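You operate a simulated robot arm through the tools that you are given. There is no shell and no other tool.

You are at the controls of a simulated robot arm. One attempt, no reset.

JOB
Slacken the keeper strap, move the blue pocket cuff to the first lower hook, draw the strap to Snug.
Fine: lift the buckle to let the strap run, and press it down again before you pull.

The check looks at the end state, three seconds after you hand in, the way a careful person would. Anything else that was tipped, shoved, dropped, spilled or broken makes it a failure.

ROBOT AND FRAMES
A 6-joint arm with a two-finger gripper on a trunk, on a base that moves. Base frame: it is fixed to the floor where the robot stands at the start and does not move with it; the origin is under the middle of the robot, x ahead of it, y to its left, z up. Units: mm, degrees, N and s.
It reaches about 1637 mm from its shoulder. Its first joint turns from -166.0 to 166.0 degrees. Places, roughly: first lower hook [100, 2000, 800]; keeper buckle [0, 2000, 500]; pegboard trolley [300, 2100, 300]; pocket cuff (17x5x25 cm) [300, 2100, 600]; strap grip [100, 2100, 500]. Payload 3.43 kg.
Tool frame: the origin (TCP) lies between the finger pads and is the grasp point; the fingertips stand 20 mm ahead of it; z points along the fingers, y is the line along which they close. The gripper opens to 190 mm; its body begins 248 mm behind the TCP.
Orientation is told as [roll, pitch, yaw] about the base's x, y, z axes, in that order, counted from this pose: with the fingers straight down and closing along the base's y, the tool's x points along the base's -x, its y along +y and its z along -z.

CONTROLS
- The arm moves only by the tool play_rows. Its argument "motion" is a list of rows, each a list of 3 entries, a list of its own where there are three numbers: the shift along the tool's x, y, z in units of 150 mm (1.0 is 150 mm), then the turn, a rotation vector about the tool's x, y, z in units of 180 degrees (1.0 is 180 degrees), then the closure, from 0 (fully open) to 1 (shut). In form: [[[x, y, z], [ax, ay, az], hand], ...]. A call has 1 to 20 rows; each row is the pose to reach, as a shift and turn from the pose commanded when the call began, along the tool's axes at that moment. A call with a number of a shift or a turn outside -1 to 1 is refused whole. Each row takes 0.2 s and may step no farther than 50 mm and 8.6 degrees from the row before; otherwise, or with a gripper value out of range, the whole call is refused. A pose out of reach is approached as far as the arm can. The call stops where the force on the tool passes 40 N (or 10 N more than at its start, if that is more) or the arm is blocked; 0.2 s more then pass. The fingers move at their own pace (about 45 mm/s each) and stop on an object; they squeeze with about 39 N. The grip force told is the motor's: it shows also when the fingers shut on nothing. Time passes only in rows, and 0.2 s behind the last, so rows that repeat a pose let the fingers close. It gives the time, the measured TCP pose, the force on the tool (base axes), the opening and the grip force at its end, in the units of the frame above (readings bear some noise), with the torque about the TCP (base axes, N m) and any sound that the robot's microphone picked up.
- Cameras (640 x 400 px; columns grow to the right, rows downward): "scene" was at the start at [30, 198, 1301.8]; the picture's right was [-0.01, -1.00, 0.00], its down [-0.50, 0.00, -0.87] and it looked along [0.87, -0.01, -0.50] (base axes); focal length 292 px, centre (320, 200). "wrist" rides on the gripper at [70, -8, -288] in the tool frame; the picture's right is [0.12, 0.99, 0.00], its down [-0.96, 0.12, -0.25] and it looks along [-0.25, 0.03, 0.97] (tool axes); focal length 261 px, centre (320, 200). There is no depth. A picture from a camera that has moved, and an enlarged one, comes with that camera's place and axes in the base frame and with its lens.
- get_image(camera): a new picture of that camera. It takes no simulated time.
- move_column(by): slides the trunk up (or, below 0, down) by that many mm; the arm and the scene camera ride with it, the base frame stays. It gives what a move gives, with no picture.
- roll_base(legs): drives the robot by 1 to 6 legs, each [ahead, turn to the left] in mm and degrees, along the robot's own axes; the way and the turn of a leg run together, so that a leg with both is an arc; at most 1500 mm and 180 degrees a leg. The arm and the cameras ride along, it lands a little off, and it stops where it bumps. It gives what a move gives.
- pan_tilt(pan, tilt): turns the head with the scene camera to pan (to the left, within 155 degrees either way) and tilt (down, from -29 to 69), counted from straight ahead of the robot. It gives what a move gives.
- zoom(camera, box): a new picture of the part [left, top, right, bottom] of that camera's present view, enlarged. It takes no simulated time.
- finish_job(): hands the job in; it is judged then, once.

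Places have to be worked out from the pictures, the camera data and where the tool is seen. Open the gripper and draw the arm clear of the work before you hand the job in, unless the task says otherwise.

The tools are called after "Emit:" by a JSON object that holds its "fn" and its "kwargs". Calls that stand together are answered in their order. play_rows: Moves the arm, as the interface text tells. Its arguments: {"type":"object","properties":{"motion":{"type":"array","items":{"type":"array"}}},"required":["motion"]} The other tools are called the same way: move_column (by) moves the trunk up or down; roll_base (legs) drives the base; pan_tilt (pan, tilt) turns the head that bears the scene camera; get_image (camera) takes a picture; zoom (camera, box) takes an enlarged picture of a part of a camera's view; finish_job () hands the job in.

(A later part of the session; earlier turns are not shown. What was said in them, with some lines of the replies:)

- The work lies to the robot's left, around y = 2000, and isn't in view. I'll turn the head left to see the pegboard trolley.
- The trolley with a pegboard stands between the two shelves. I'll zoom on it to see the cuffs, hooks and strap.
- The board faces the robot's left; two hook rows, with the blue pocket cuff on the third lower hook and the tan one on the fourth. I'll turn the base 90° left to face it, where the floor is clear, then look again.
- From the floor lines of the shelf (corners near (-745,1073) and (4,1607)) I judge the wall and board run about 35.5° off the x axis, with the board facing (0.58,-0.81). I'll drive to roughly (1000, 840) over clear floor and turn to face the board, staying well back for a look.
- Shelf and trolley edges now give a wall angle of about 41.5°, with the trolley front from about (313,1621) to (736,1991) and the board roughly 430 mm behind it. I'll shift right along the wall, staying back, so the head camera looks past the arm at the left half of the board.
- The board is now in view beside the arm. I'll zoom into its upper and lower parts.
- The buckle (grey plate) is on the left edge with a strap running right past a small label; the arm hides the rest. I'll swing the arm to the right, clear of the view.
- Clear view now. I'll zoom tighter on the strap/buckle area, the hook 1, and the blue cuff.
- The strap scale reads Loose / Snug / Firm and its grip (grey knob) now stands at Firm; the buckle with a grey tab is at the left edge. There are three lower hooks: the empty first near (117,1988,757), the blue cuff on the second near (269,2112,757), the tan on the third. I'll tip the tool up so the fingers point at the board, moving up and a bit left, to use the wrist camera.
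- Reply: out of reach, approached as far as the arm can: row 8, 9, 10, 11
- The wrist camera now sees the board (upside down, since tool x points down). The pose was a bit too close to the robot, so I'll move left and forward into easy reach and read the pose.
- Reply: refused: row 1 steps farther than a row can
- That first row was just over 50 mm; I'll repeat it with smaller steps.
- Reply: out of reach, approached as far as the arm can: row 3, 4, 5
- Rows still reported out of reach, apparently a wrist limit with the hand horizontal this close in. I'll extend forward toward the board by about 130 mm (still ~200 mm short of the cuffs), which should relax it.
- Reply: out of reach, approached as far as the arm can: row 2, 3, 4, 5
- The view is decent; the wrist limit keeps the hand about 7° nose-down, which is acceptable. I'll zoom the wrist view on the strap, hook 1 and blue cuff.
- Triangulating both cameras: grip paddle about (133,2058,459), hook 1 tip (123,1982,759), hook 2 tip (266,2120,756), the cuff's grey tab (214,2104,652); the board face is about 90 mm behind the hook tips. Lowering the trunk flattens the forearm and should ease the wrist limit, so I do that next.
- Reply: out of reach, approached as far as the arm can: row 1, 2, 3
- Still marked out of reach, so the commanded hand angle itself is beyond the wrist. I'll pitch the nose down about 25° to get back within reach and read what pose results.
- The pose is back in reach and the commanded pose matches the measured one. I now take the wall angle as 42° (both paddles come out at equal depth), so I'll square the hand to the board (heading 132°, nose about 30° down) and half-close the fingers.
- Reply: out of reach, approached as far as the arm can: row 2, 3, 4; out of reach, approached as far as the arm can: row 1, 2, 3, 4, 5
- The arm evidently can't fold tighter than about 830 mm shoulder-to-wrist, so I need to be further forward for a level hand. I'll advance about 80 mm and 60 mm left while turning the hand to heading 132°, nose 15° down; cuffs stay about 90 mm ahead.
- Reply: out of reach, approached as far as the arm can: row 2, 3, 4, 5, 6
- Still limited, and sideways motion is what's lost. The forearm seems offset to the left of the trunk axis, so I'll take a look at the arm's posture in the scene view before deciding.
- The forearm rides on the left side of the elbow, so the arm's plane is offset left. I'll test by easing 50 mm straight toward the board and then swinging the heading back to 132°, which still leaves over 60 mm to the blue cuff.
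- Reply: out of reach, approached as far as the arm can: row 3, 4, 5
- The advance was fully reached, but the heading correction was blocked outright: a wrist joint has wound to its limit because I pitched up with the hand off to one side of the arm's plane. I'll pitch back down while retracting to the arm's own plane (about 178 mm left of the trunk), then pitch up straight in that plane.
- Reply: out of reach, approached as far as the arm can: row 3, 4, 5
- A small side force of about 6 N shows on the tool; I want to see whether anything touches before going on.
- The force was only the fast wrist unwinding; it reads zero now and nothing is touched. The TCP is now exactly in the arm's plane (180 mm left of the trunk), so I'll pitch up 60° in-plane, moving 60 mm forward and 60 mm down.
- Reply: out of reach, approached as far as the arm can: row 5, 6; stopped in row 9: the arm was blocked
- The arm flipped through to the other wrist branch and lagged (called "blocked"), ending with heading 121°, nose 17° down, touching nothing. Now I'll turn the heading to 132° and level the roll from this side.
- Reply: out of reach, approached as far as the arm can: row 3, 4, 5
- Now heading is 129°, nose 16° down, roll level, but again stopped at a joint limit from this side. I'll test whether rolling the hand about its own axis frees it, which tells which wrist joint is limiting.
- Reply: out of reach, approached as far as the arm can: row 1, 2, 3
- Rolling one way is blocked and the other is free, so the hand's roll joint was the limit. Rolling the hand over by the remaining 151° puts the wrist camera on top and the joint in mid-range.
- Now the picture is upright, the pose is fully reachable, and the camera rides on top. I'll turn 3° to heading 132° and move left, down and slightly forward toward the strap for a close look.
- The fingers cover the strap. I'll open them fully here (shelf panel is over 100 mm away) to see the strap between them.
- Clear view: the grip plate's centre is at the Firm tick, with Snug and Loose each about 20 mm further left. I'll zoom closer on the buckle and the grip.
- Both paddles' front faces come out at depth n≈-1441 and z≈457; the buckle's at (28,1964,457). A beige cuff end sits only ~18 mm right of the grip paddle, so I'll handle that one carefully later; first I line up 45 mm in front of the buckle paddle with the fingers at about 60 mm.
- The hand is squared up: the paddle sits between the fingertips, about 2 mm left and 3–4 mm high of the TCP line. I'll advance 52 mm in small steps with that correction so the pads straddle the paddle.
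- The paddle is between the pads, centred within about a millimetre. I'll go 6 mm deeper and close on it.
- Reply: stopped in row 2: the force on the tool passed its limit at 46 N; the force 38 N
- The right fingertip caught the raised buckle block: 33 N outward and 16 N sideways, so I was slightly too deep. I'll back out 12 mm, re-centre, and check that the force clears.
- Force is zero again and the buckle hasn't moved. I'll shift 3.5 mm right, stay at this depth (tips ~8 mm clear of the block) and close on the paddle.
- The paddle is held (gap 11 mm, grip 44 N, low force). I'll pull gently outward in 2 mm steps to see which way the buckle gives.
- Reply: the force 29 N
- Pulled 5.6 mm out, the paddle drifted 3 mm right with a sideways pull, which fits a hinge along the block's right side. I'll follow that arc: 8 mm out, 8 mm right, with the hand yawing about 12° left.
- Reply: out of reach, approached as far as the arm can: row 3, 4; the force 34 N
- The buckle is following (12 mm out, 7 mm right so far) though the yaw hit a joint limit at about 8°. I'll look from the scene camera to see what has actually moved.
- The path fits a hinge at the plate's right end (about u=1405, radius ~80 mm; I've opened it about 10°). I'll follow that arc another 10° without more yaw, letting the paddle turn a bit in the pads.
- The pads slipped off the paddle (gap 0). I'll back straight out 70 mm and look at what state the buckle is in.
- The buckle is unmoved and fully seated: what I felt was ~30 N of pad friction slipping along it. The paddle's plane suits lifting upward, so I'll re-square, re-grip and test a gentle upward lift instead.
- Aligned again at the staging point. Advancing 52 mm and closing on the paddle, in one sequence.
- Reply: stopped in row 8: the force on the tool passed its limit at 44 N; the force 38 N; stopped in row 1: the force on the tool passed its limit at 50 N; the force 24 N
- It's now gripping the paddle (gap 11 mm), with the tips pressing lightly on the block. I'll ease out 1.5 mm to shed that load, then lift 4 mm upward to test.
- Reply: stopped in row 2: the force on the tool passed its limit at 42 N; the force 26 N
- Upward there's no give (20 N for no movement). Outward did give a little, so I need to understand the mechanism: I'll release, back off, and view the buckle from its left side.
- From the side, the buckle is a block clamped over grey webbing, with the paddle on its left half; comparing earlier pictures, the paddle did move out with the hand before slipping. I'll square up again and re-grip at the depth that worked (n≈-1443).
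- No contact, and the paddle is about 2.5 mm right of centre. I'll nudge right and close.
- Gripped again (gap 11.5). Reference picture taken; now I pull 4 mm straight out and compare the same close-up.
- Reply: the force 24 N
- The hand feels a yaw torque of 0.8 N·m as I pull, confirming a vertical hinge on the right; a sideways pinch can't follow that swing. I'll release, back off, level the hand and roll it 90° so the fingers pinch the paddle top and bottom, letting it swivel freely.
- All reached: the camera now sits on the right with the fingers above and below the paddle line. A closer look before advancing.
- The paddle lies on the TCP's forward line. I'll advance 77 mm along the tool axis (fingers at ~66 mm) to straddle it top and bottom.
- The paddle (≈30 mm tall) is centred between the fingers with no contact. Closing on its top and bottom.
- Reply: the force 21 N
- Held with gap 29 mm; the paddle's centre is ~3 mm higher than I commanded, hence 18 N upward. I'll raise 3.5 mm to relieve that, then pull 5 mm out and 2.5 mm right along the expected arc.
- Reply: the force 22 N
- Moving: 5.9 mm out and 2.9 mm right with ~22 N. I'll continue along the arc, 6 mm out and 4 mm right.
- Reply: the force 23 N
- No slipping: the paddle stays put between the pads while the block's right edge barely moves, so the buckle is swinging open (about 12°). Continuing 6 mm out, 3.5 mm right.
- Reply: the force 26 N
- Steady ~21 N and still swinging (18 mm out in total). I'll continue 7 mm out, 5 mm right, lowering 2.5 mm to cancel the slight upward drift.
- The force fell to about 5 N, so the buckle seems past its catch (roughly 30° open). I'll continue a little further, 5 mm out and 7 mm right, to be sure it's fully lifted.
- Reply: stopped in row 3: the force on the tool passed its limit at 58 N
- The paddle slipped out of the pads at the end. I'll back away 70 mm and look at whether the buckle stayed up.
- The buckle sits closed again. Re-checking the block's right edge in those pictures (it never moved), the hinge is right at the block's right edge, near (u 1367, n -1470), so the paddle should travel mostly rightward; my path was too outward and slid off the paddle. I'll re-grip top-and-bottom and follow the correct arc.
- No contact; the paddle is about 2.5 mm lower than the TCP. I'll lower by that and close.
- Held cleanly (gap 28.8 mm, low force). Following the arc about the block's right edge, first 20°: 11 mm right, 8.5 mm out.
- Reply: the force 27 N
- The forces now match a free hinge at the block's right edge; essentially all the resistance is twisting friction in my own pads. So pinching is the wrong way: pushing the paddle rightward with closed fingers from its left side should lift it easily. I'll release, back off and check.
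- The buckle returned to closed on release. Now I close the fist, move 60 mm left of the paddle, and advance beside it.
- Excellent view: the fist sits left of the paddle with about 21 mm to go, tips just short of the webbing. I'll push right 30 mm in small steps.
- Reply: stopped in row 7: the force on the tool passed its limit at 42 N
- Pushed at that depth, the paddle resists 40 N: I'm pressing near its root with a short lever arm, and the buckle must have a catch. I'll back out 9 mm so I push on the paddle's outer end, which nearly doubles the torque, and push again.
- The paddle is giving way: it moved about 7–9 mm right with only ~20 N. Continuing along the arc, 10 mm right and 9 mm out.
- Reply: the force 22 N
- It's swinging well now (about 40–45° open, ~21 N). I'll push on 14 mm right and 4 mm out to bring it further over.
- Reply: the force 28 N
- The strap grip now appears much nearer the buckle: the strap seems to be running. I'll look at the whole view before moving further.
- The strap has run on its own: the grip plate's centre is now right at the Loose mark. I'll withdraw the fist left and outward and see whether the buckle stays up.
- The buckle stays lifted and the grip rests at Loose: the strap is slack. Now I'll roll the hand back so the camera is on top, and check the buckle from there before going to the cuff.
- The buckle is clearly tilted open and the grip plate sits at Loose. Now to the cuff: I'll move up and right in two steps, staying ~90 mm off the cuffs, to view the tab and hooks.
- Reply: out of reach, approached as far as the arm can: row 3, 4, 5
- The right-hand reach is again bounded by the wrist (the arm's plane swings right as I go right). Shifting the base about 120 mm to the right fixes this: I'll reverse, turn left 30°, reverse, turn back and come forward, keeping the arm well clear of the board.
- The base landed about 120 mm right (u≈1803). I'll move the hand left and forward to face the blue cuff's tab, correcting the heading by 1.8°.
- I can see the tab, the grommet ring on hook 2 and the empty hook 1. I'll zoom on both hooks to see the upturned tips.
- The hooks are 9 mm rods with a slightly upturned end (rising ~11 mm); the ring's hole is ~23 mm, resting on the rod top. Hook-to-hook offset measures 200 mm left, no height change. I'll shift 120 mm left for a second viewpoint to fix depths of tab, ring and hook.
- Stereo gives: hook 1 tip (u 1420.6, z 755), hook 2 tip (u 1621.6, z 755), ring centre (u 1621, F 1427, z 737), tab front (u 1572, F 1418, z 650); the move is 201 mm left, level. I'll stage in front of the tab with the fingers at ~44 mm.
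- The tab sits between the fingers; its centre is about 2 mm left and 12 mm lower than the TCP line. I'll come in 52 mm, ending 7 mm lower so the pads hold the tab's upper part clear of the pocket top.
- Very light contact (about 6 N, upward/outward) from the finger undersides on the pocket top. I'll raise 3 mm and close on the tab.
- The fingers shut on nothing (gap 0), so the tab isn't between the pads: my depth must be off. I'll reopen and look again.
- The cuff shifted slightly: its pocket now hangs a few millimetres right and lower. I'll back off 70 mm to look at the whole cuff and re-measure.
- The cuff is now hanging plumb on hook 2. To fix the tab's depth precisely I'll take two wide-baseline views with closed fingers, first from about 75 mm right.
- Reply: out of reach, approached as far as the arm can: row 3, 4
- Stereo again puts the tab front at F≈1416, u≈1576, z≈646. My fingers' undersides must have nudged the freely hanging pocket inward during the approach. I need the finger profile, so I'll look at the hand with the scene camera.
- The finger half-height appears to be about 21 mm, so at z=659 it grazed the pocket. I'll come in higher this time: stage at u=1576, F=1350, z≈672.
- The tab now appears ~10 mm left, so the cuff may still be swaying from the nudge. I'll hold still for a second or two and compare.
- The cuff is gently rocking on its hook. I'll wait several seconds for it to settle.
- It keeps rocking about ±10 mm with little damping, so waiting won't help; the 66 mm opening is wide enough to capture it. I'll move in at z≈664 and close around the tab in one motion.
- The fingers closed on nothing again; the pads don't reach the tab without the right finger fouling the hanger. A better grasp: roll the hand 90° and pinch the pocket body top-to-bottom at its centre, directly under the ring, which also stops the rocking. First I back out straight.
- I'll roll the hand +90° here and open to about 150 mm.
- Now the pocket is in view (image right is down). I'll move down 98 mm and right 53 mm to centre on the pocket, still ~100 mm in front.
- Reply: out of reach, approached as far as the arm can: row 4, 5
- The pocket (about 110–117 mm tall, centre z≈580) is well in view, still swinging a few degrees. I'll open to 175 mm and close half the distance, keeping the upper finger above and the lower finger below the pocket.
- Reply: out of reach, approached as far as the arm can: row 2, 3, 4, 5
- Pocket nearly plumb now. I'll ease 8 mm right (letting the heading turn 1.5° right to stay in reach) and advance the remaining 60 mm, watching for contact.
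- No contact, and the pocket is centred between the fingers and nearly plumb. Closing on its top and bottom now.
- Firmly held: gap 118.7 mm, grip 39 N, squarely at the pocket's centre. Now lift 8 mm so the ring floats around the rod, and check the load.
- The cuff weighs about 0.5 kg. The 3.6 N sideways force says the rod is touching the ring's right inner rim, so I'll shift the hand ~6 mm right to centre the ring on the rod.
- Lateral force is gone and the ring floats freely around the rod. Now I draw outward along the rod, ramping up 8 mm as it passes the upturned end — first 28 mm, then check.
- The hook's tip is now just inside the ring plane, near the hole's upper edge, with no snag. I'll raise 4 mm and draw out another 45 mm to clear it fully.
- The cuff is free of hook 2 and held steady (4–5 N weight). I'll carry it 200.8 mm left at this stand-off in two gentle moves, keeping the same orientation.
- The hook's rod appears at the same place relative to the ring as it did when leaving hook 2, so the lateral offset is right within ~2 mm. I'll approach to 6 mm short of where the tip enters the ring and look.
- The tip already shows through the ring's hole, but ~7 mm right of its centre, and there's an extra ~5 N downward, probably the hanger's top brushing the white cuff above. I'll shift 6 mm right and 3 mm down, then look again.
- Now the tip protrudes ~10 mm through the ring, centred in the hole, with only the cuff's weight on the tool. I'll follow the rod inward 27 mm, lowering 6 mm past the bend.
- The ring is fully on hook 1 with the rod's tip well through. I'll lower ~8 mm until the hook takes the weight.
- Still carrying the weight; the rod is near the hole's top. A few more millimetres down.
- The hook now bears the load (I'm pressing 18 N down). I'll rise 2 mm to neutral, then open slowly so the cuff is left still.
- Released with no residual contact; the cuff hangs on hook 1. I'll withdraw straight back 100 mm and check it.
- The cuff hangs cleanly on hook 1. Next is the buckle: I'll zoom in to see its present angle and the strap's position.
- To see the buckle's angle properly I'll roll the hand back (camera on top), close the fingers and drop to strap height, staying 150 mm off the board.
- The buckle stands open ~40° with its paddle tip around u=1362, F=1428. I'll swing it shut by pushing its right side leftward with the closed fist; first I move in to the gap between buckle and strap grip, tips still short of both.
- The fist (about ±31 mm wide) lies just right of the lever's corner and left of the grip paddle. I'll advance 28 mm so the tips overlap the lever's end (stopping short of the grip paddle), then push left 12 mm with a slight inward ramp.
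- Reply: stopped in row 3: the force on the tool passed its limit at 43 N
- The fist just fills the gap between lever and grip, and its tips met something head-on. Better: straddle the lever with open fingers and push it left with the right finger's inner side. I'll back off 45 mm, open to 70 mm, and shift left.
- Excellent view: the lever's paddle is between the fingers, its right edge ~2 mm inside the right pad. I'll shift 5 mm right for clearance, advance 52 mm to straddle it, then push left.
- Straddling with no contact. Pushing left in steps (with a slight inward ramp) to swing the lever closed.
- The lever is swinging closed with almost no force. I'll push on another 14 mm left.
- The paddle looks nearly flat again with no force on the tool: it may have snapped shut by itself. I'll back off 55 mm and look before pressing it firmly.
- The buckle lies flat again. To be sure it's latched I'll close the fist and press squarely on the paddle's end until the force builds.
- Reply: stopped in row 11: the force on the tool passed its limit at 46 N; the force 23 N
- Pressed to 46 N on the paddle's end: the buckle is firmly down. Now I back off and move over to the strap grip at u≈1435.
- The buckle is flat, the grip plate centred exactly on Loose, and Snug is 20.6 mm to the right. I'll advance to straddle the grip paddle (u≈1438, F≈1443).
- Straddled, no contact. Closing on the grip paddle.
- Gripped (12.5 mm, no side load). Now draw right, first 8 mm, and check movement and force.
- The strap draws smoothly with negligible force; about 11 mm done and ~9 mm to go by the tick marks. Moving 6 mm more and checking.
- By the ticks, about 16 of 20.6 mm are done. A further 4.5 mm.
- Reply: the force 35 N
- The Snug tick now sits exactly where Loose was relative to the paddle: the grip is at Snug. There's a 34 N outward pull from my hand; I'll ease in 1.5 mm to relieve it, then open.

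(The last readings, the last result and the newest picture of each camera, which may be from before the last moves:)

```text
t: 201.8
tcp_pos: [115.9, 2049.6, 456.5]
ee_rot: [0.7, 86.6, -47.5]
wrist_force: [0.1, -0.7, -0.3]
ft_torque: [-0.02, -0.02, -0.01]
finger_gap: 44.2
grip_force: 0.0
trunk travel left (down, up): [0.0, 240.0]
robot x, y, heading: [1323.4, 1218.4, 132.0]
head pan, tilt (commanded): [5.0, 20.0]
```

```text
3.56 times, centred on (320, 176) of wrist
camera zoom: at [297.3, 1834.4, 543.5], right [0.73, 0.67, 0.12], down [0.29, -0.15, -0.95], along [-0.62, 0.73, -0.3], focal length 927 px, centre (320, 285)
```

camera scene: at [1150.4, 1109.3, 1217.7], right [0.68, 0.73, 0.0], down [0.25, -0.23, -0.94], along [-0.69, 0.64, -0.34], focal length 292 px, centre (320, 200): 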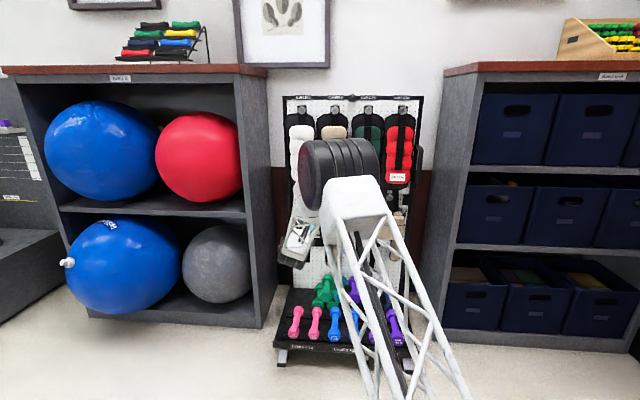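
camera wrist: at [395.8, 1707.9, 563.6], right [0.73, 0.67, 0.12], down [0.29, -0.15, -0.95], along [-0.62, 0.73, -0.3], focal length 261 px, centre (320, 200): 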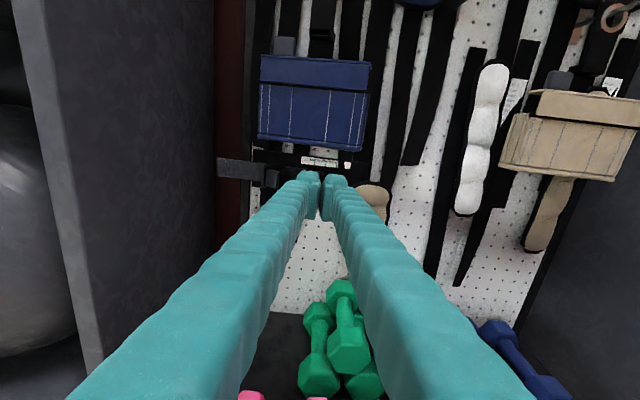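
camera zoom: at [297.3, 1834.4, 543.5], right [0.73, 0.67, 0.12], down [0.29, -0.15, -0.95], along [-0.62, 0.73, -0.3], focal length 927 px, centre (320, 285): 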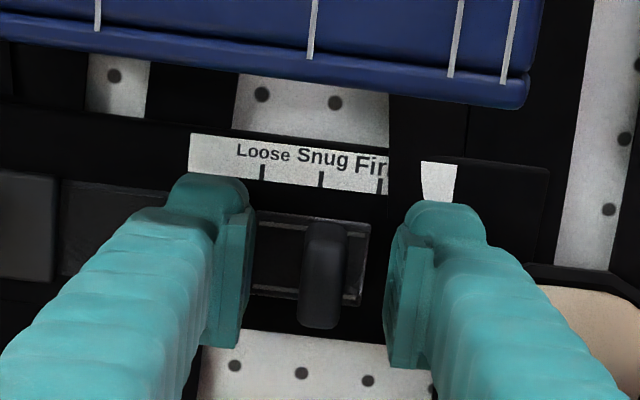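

Released; the grip stays with its paddle aligned to Snug just as it was to Loose before (within ~1 mm). Backing straight out 90 mm to verify everything.

Emit:
{"fn": "play_rows", "kwargs": {"motion": [[[-0.006, 0, -0.1], [0, 0, 0], 0.768], [[-0.013, 0, -0.22], [0, 0, 0], 0.768], [[-0.022, 0, -0.38], [0, 0, 0], 0.768], [[-0.031, 0, -0.54], [0, 0, 0], 0.768], [[-0.038, 0, -0.65], [0, 0, 0], 0.768], [[-0.038, 0, -0.65], [0, 0, 0], 0.768]]}}

Emit:
{"fn": "zoom", "kwargs": {"camera": "wrist", "box": [230, 110, 390, 210]}}

Emit:
{"fn": "get_image", "kwargs": {"camera": "wrist"}}

```text
t: 203.2
tcp_pos: [178.7, 1977.1, 456.6]
ee_rot: [0.5, 86.6, -47.4]
wrist_force: [0.3, 0.6, -1.0]
ft_torque: [-0.01, -0.01, 0.0]
finger_gap: 44.0
grip_force: 0.0
trunk travel left (down, up): [0.0, 240.0]
robot x, y, heading: [1326.5, 1222.1, 132.1]
head pan, tilt (commanded): [5.0, 20.0]
```

```text
4.00 times, centred on (310, 160) of wrist
camera zoom: at [362.2, 1762.4, 543.4], right [0.73, 0.67, 0.12], down [0.29, -0.15, -0.95], along [-0.62, 0.73, -0.3], focal length 1043 px, centre (360, 360)
```

zoom: 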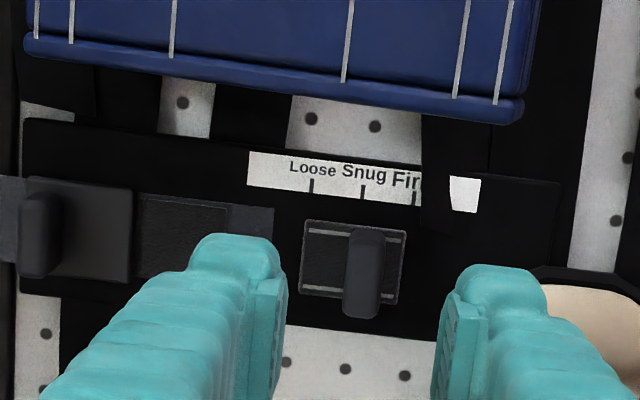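

```text
taken
camera wrist: at [362.2, 1762.4, 543.4], right [0.73, 0.67, 0.12], down [0.29, -0.15, -0.95], along [-0.62, 0.73, -0.3], focal length 261 px, centre (320, 200)
```

wrist: 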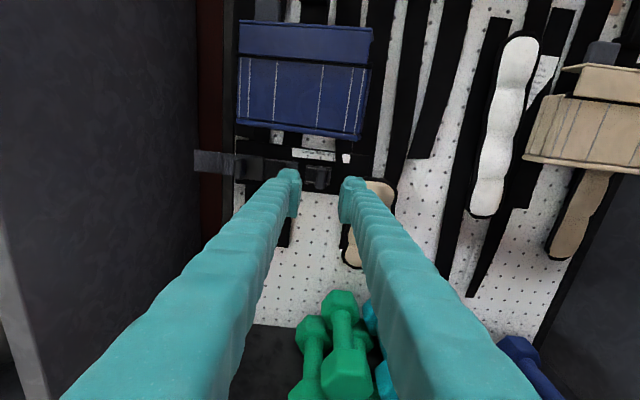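

Grip plate centre coincides with the Snug tick and the buckle lies flat. Now I'll retreat further and rise to check the cuff on its hook.

Emit:
{"fn": "play_rows", "kwargs": {"motion": [[[0.0, 0.03, -0.25], [0, 0, 0], 0.768], [[0.0, 0.06, -0.5], [0, 0, 0], 0.768], [[0.25, 0.08, -0.55], [0, 0, 0], 0.768], [[0.55, 0.1, -0.55], [0, 0, 0], 0.768], [[0.85, 0.1, -0.55], [0, 0, 0], 0.768], [[0.98, 0.1, -0.55], [0, 0, 0], 0.768]]}}

Emit:
{"fn": "play_rows", "kwargs": {"motion": [[[0.25, 0, 0], [0, 0, 0], 0.768], [[0.5, 0, 0], [0, 0, 0], 0.768], [[0.6, 0, 0], [0, 0, 0], 0.768], [[0.6, 0, 0], [0, 0, 0], 0.768]]}}

Emit:
{"fn": "get_image", "kwargs": {"camera": "wrist"}}

Emit:
{"fn": "zoom", "kwargs": {"camera": "wrist", "box": [200, 60, 400, 260]}}

```text
t: 204.7
tcp_pos: [238.4, 1930.6, 607.8]
ee_rot: [0.8, 86.5, -47.1]
wrist_force: [-0.6, -0.3, -0.1]
ft_torque: [0.07, 0.09, -0.03]
finger_gap: 44.2
grip_force: 0.2
trunk travel left (down, up): [0.0, 240.0]
robot x, y, heading: [1328.1, 1224.0, 132.1]
head pan, tilt (commanded): [5.0, 20.0]
```

```text
t: 205.7
tcp_pos: [234.3, 1935.8, 700.7]
ee_rot: [0.6, 86.6, -47.4]
wrist_force: [0.0, 0.8, 0.4]
ft_torque: [-0.03, -0.01, -0.06]
finger_gap: 44.0
grip_force: 0.3
trunk travel left (down, up): [0.0, 240.0]
robot x, y, heading: [1327.5, 1217.6, 131.9]
head pan, tilt (commanded): [5.0, 20.0]
```

```text
taken
camera wrist: at [417.3, 1720.0, 787.3], right [0.73, 0.67, 0.12], down [0.29, -0.15, -0.95], along [-0.62, 0.73, -0.3], focal length 261 px, centre (320, 200)
```

wrist: 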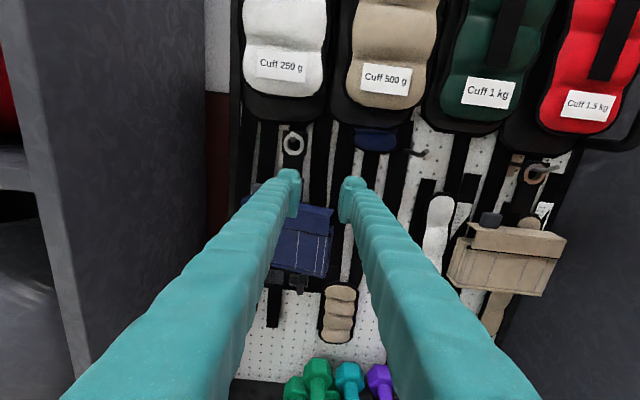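

```text
2.00 times, centred on (300, 160) of wrist
camera zoom: at [417.3, 1720.0, 787.3], right [0.73, 0.67, 0.12], down [0.29, -0.15, -0.95], along [-0.62, 0.73, -0.3], focal length 521 px, centre (360, 280)
```

zoom: 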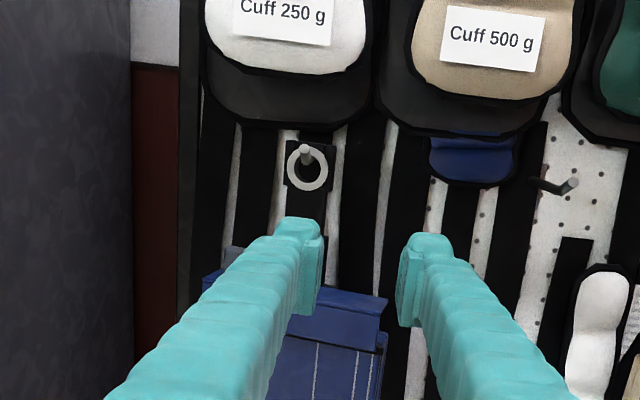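

The ring is on hook 1, hook 2 is empty, and the neighbours look untouched. I'll open the gripper and back the robot 200 mm away, then take a last look with the scene camera.

Emit:
{"fn": "play_rows", "kwargs": {"motion": [[[0, 0.1, -0.15], [0, 0, 0], 0.5], [[0, 0.2, -0.3], [0, 0, 0], 0.2], [[0, 0.3, -0.4], [0, 0, 0], 0.0], [[0, 0.3, -0.4], [0, 0, 0], 0.0], [[0, 0.3, -0.4], [0, 0, 0], 0.0], [[0, 0.3, -0.4], [0, 0, 0], 0.0], [[0, 0.3, -0.4], [0, 0, 0], 0.0]]}}

Emit:
{"fn": "roll_base", "kwargs": {"legs": [[-200, 0]]}}

Emit:
{"fn": "pan_tilt", "kwargs": {"pan": 10, "tilt": 22}}

Emit:
{"fn": "get_image", "kwargs": {"camera": "scene"}}

Emit:
{"fn": "get_image", "kwargs": {"camera": "wrist"}}

```text
t: 207.2
tcp_pos: [308.8, 1922.4, 701.9]
ee_rot: [0.4, 86.7, -47.6]
wrist_force: [0.0, -0.4, 0.7]
ft_torque: [-0.01, -0.01, 0.02]
finger_gap: 184.6
grip_force: 0.0
trunk travel left (down, up): [0.0, 240.0]
robot x, y, heading: [1331.1, 1224.3, 132.4]
head pan, tilt (commanded): [5.0, 20.0]
```

```text
t: 208.9
tcp_pos: [444.3, 1770.0, 703.5]
ee_rot: [0.4, 86.6, -47.5]
wrist_force: [0.1, -0.1, -0.1]
ft_torque: [0.0, 0.0, 0.01]
finger_gap: 190.0
grip_force: 0.2
trunk travel left (down, up): [0.0, 240.0]
robot x, y, heading: [1461.8, 1071.3, 132.3]
head pan, tilt (commanded): [5.0, 20.0]
```

```text
t: 209.5
tcp_pos: [443.9, 1769.9, 703.3]
ee_rot: [0.4, 86.6, -47.5]
wrist_force: [0.8, -0.1, -0.1]
ft_torque: [0.01, -0.02, -0.02]
finger_gap: 190.1
grip_force: 0.0
trunk travel left (down, up): [0.0, 240.0]
robot x, y, heading: [1466.8, 1071.6, 132.1]
head pan, tilt (commanded): [10.0, 22.0]
```

```text
taken
camera scene: at [1283.6, 950.0, 1214.5], right [0.61, 0.79, 0.0], down [0.3, -0.23, -0.93], along [-0.73, 0.57, -0.37], focal length 292 px, centre (320, 200)
```

scene: 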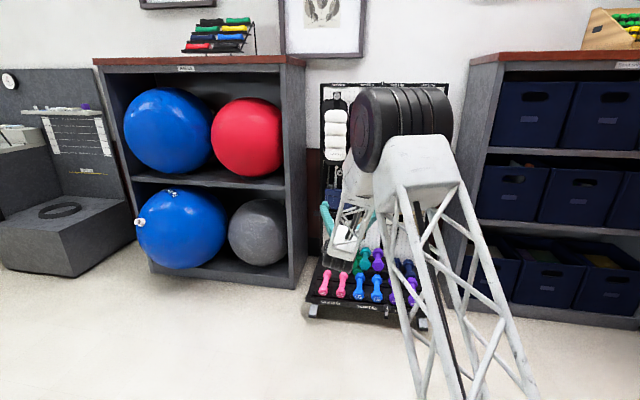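

```text
taken
camera wrist: at [627.3, 1554.3, 789.7], right [0.73, 0.67, 0.12], down [0.29, -0.15, -0.95], along [-0.62, 0.73, -0.3], focal length 261 px, centre (320, 200)
```

wrist: 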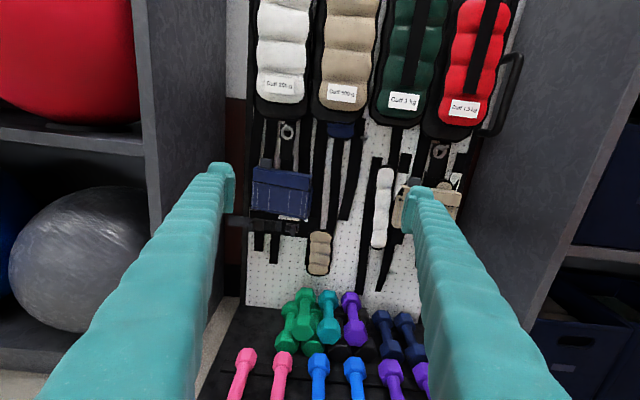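

Emit:
{"fn": "zoom", "kwargs": {"camera": "wrist", "box": [225, 100, 385, 290]}}

Emit:
{"fn": "zoom", "kwargs": {"camera": "wrist", "box": [225, 200, 335, 260]}}

```text
2.11 times, centred on (305, 195) of wrist
camera zoom: at [627.3, 1554.3, 789.7], right [0.73, 0.67, 0.12], down [0.29, -0.15, -0.95], along [-0.62, 0.73, -0.3], focal length 549 px, centre (352, 210)
```

zoom: 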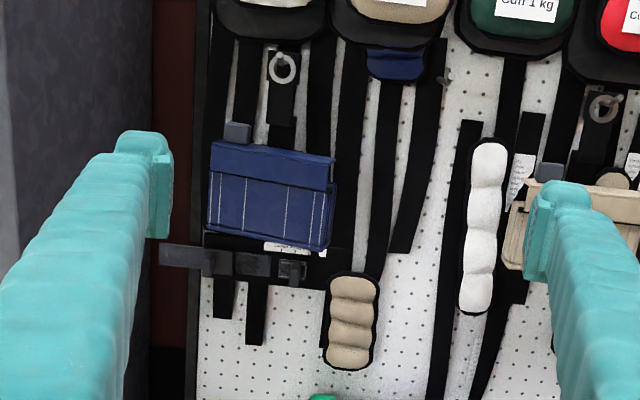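

```text
5.82 times, centred on (280, 230) of wrist
camera zoom: at [627.3, 1554.3, 789.7], right [0.73, 0.67, 0.12], down [0.29, -0.15, -0.95], along [-0.62, 0.73, -0.3], focal length 1516 px, centre (553, 26)
```

zoom: 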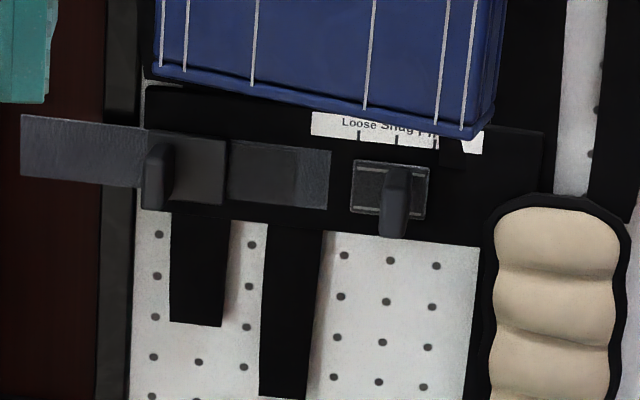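

Final check: the blue cuff hangs on the first lower hook, the buckle is down, and the grip plate is centred on the Snug tick. Neighbouring items look undisturbed, and the open gripper is well clear of the work, so I'm handing in.

Emit:
{"fn": "finish_job", "kwargs": {}}

```text
The job is handed in.
```

I handed the job in with the blue pocket cuff on the first lower hook and the strap at Snug. I don't have the check's result yet.

- **Strap:** Lifting the buckle let the strap run to Loose on its own. After moving the cuff I pressed the buckle down again. I then drew the grip right until its plate lined up with the Snug mark, to within about 1 mm by camera.
- **Cuff:** Two tries to hold it by its tab closed on nothing, and one contact set it rocking on the second hook. I then gripped the pocket top and bottom, lifted it off and hung it on the first hook. It was hanging still in the last pictures.
- **Buckle:** It took several tries before I found it swings sideways on a hinge, and my grip slipped off it twice. It lies flat now; the force when I pressed it down peaked at 46 N.
- **Contact with other things:** While hanging the cuff, its strap seemed to brush the bottom of the white 250 g cuff above with a few newtons. In the last pictures that cuff and the others looked undisturbed.

The gripper is open, and the robot is backed about 200 mm away from the board.
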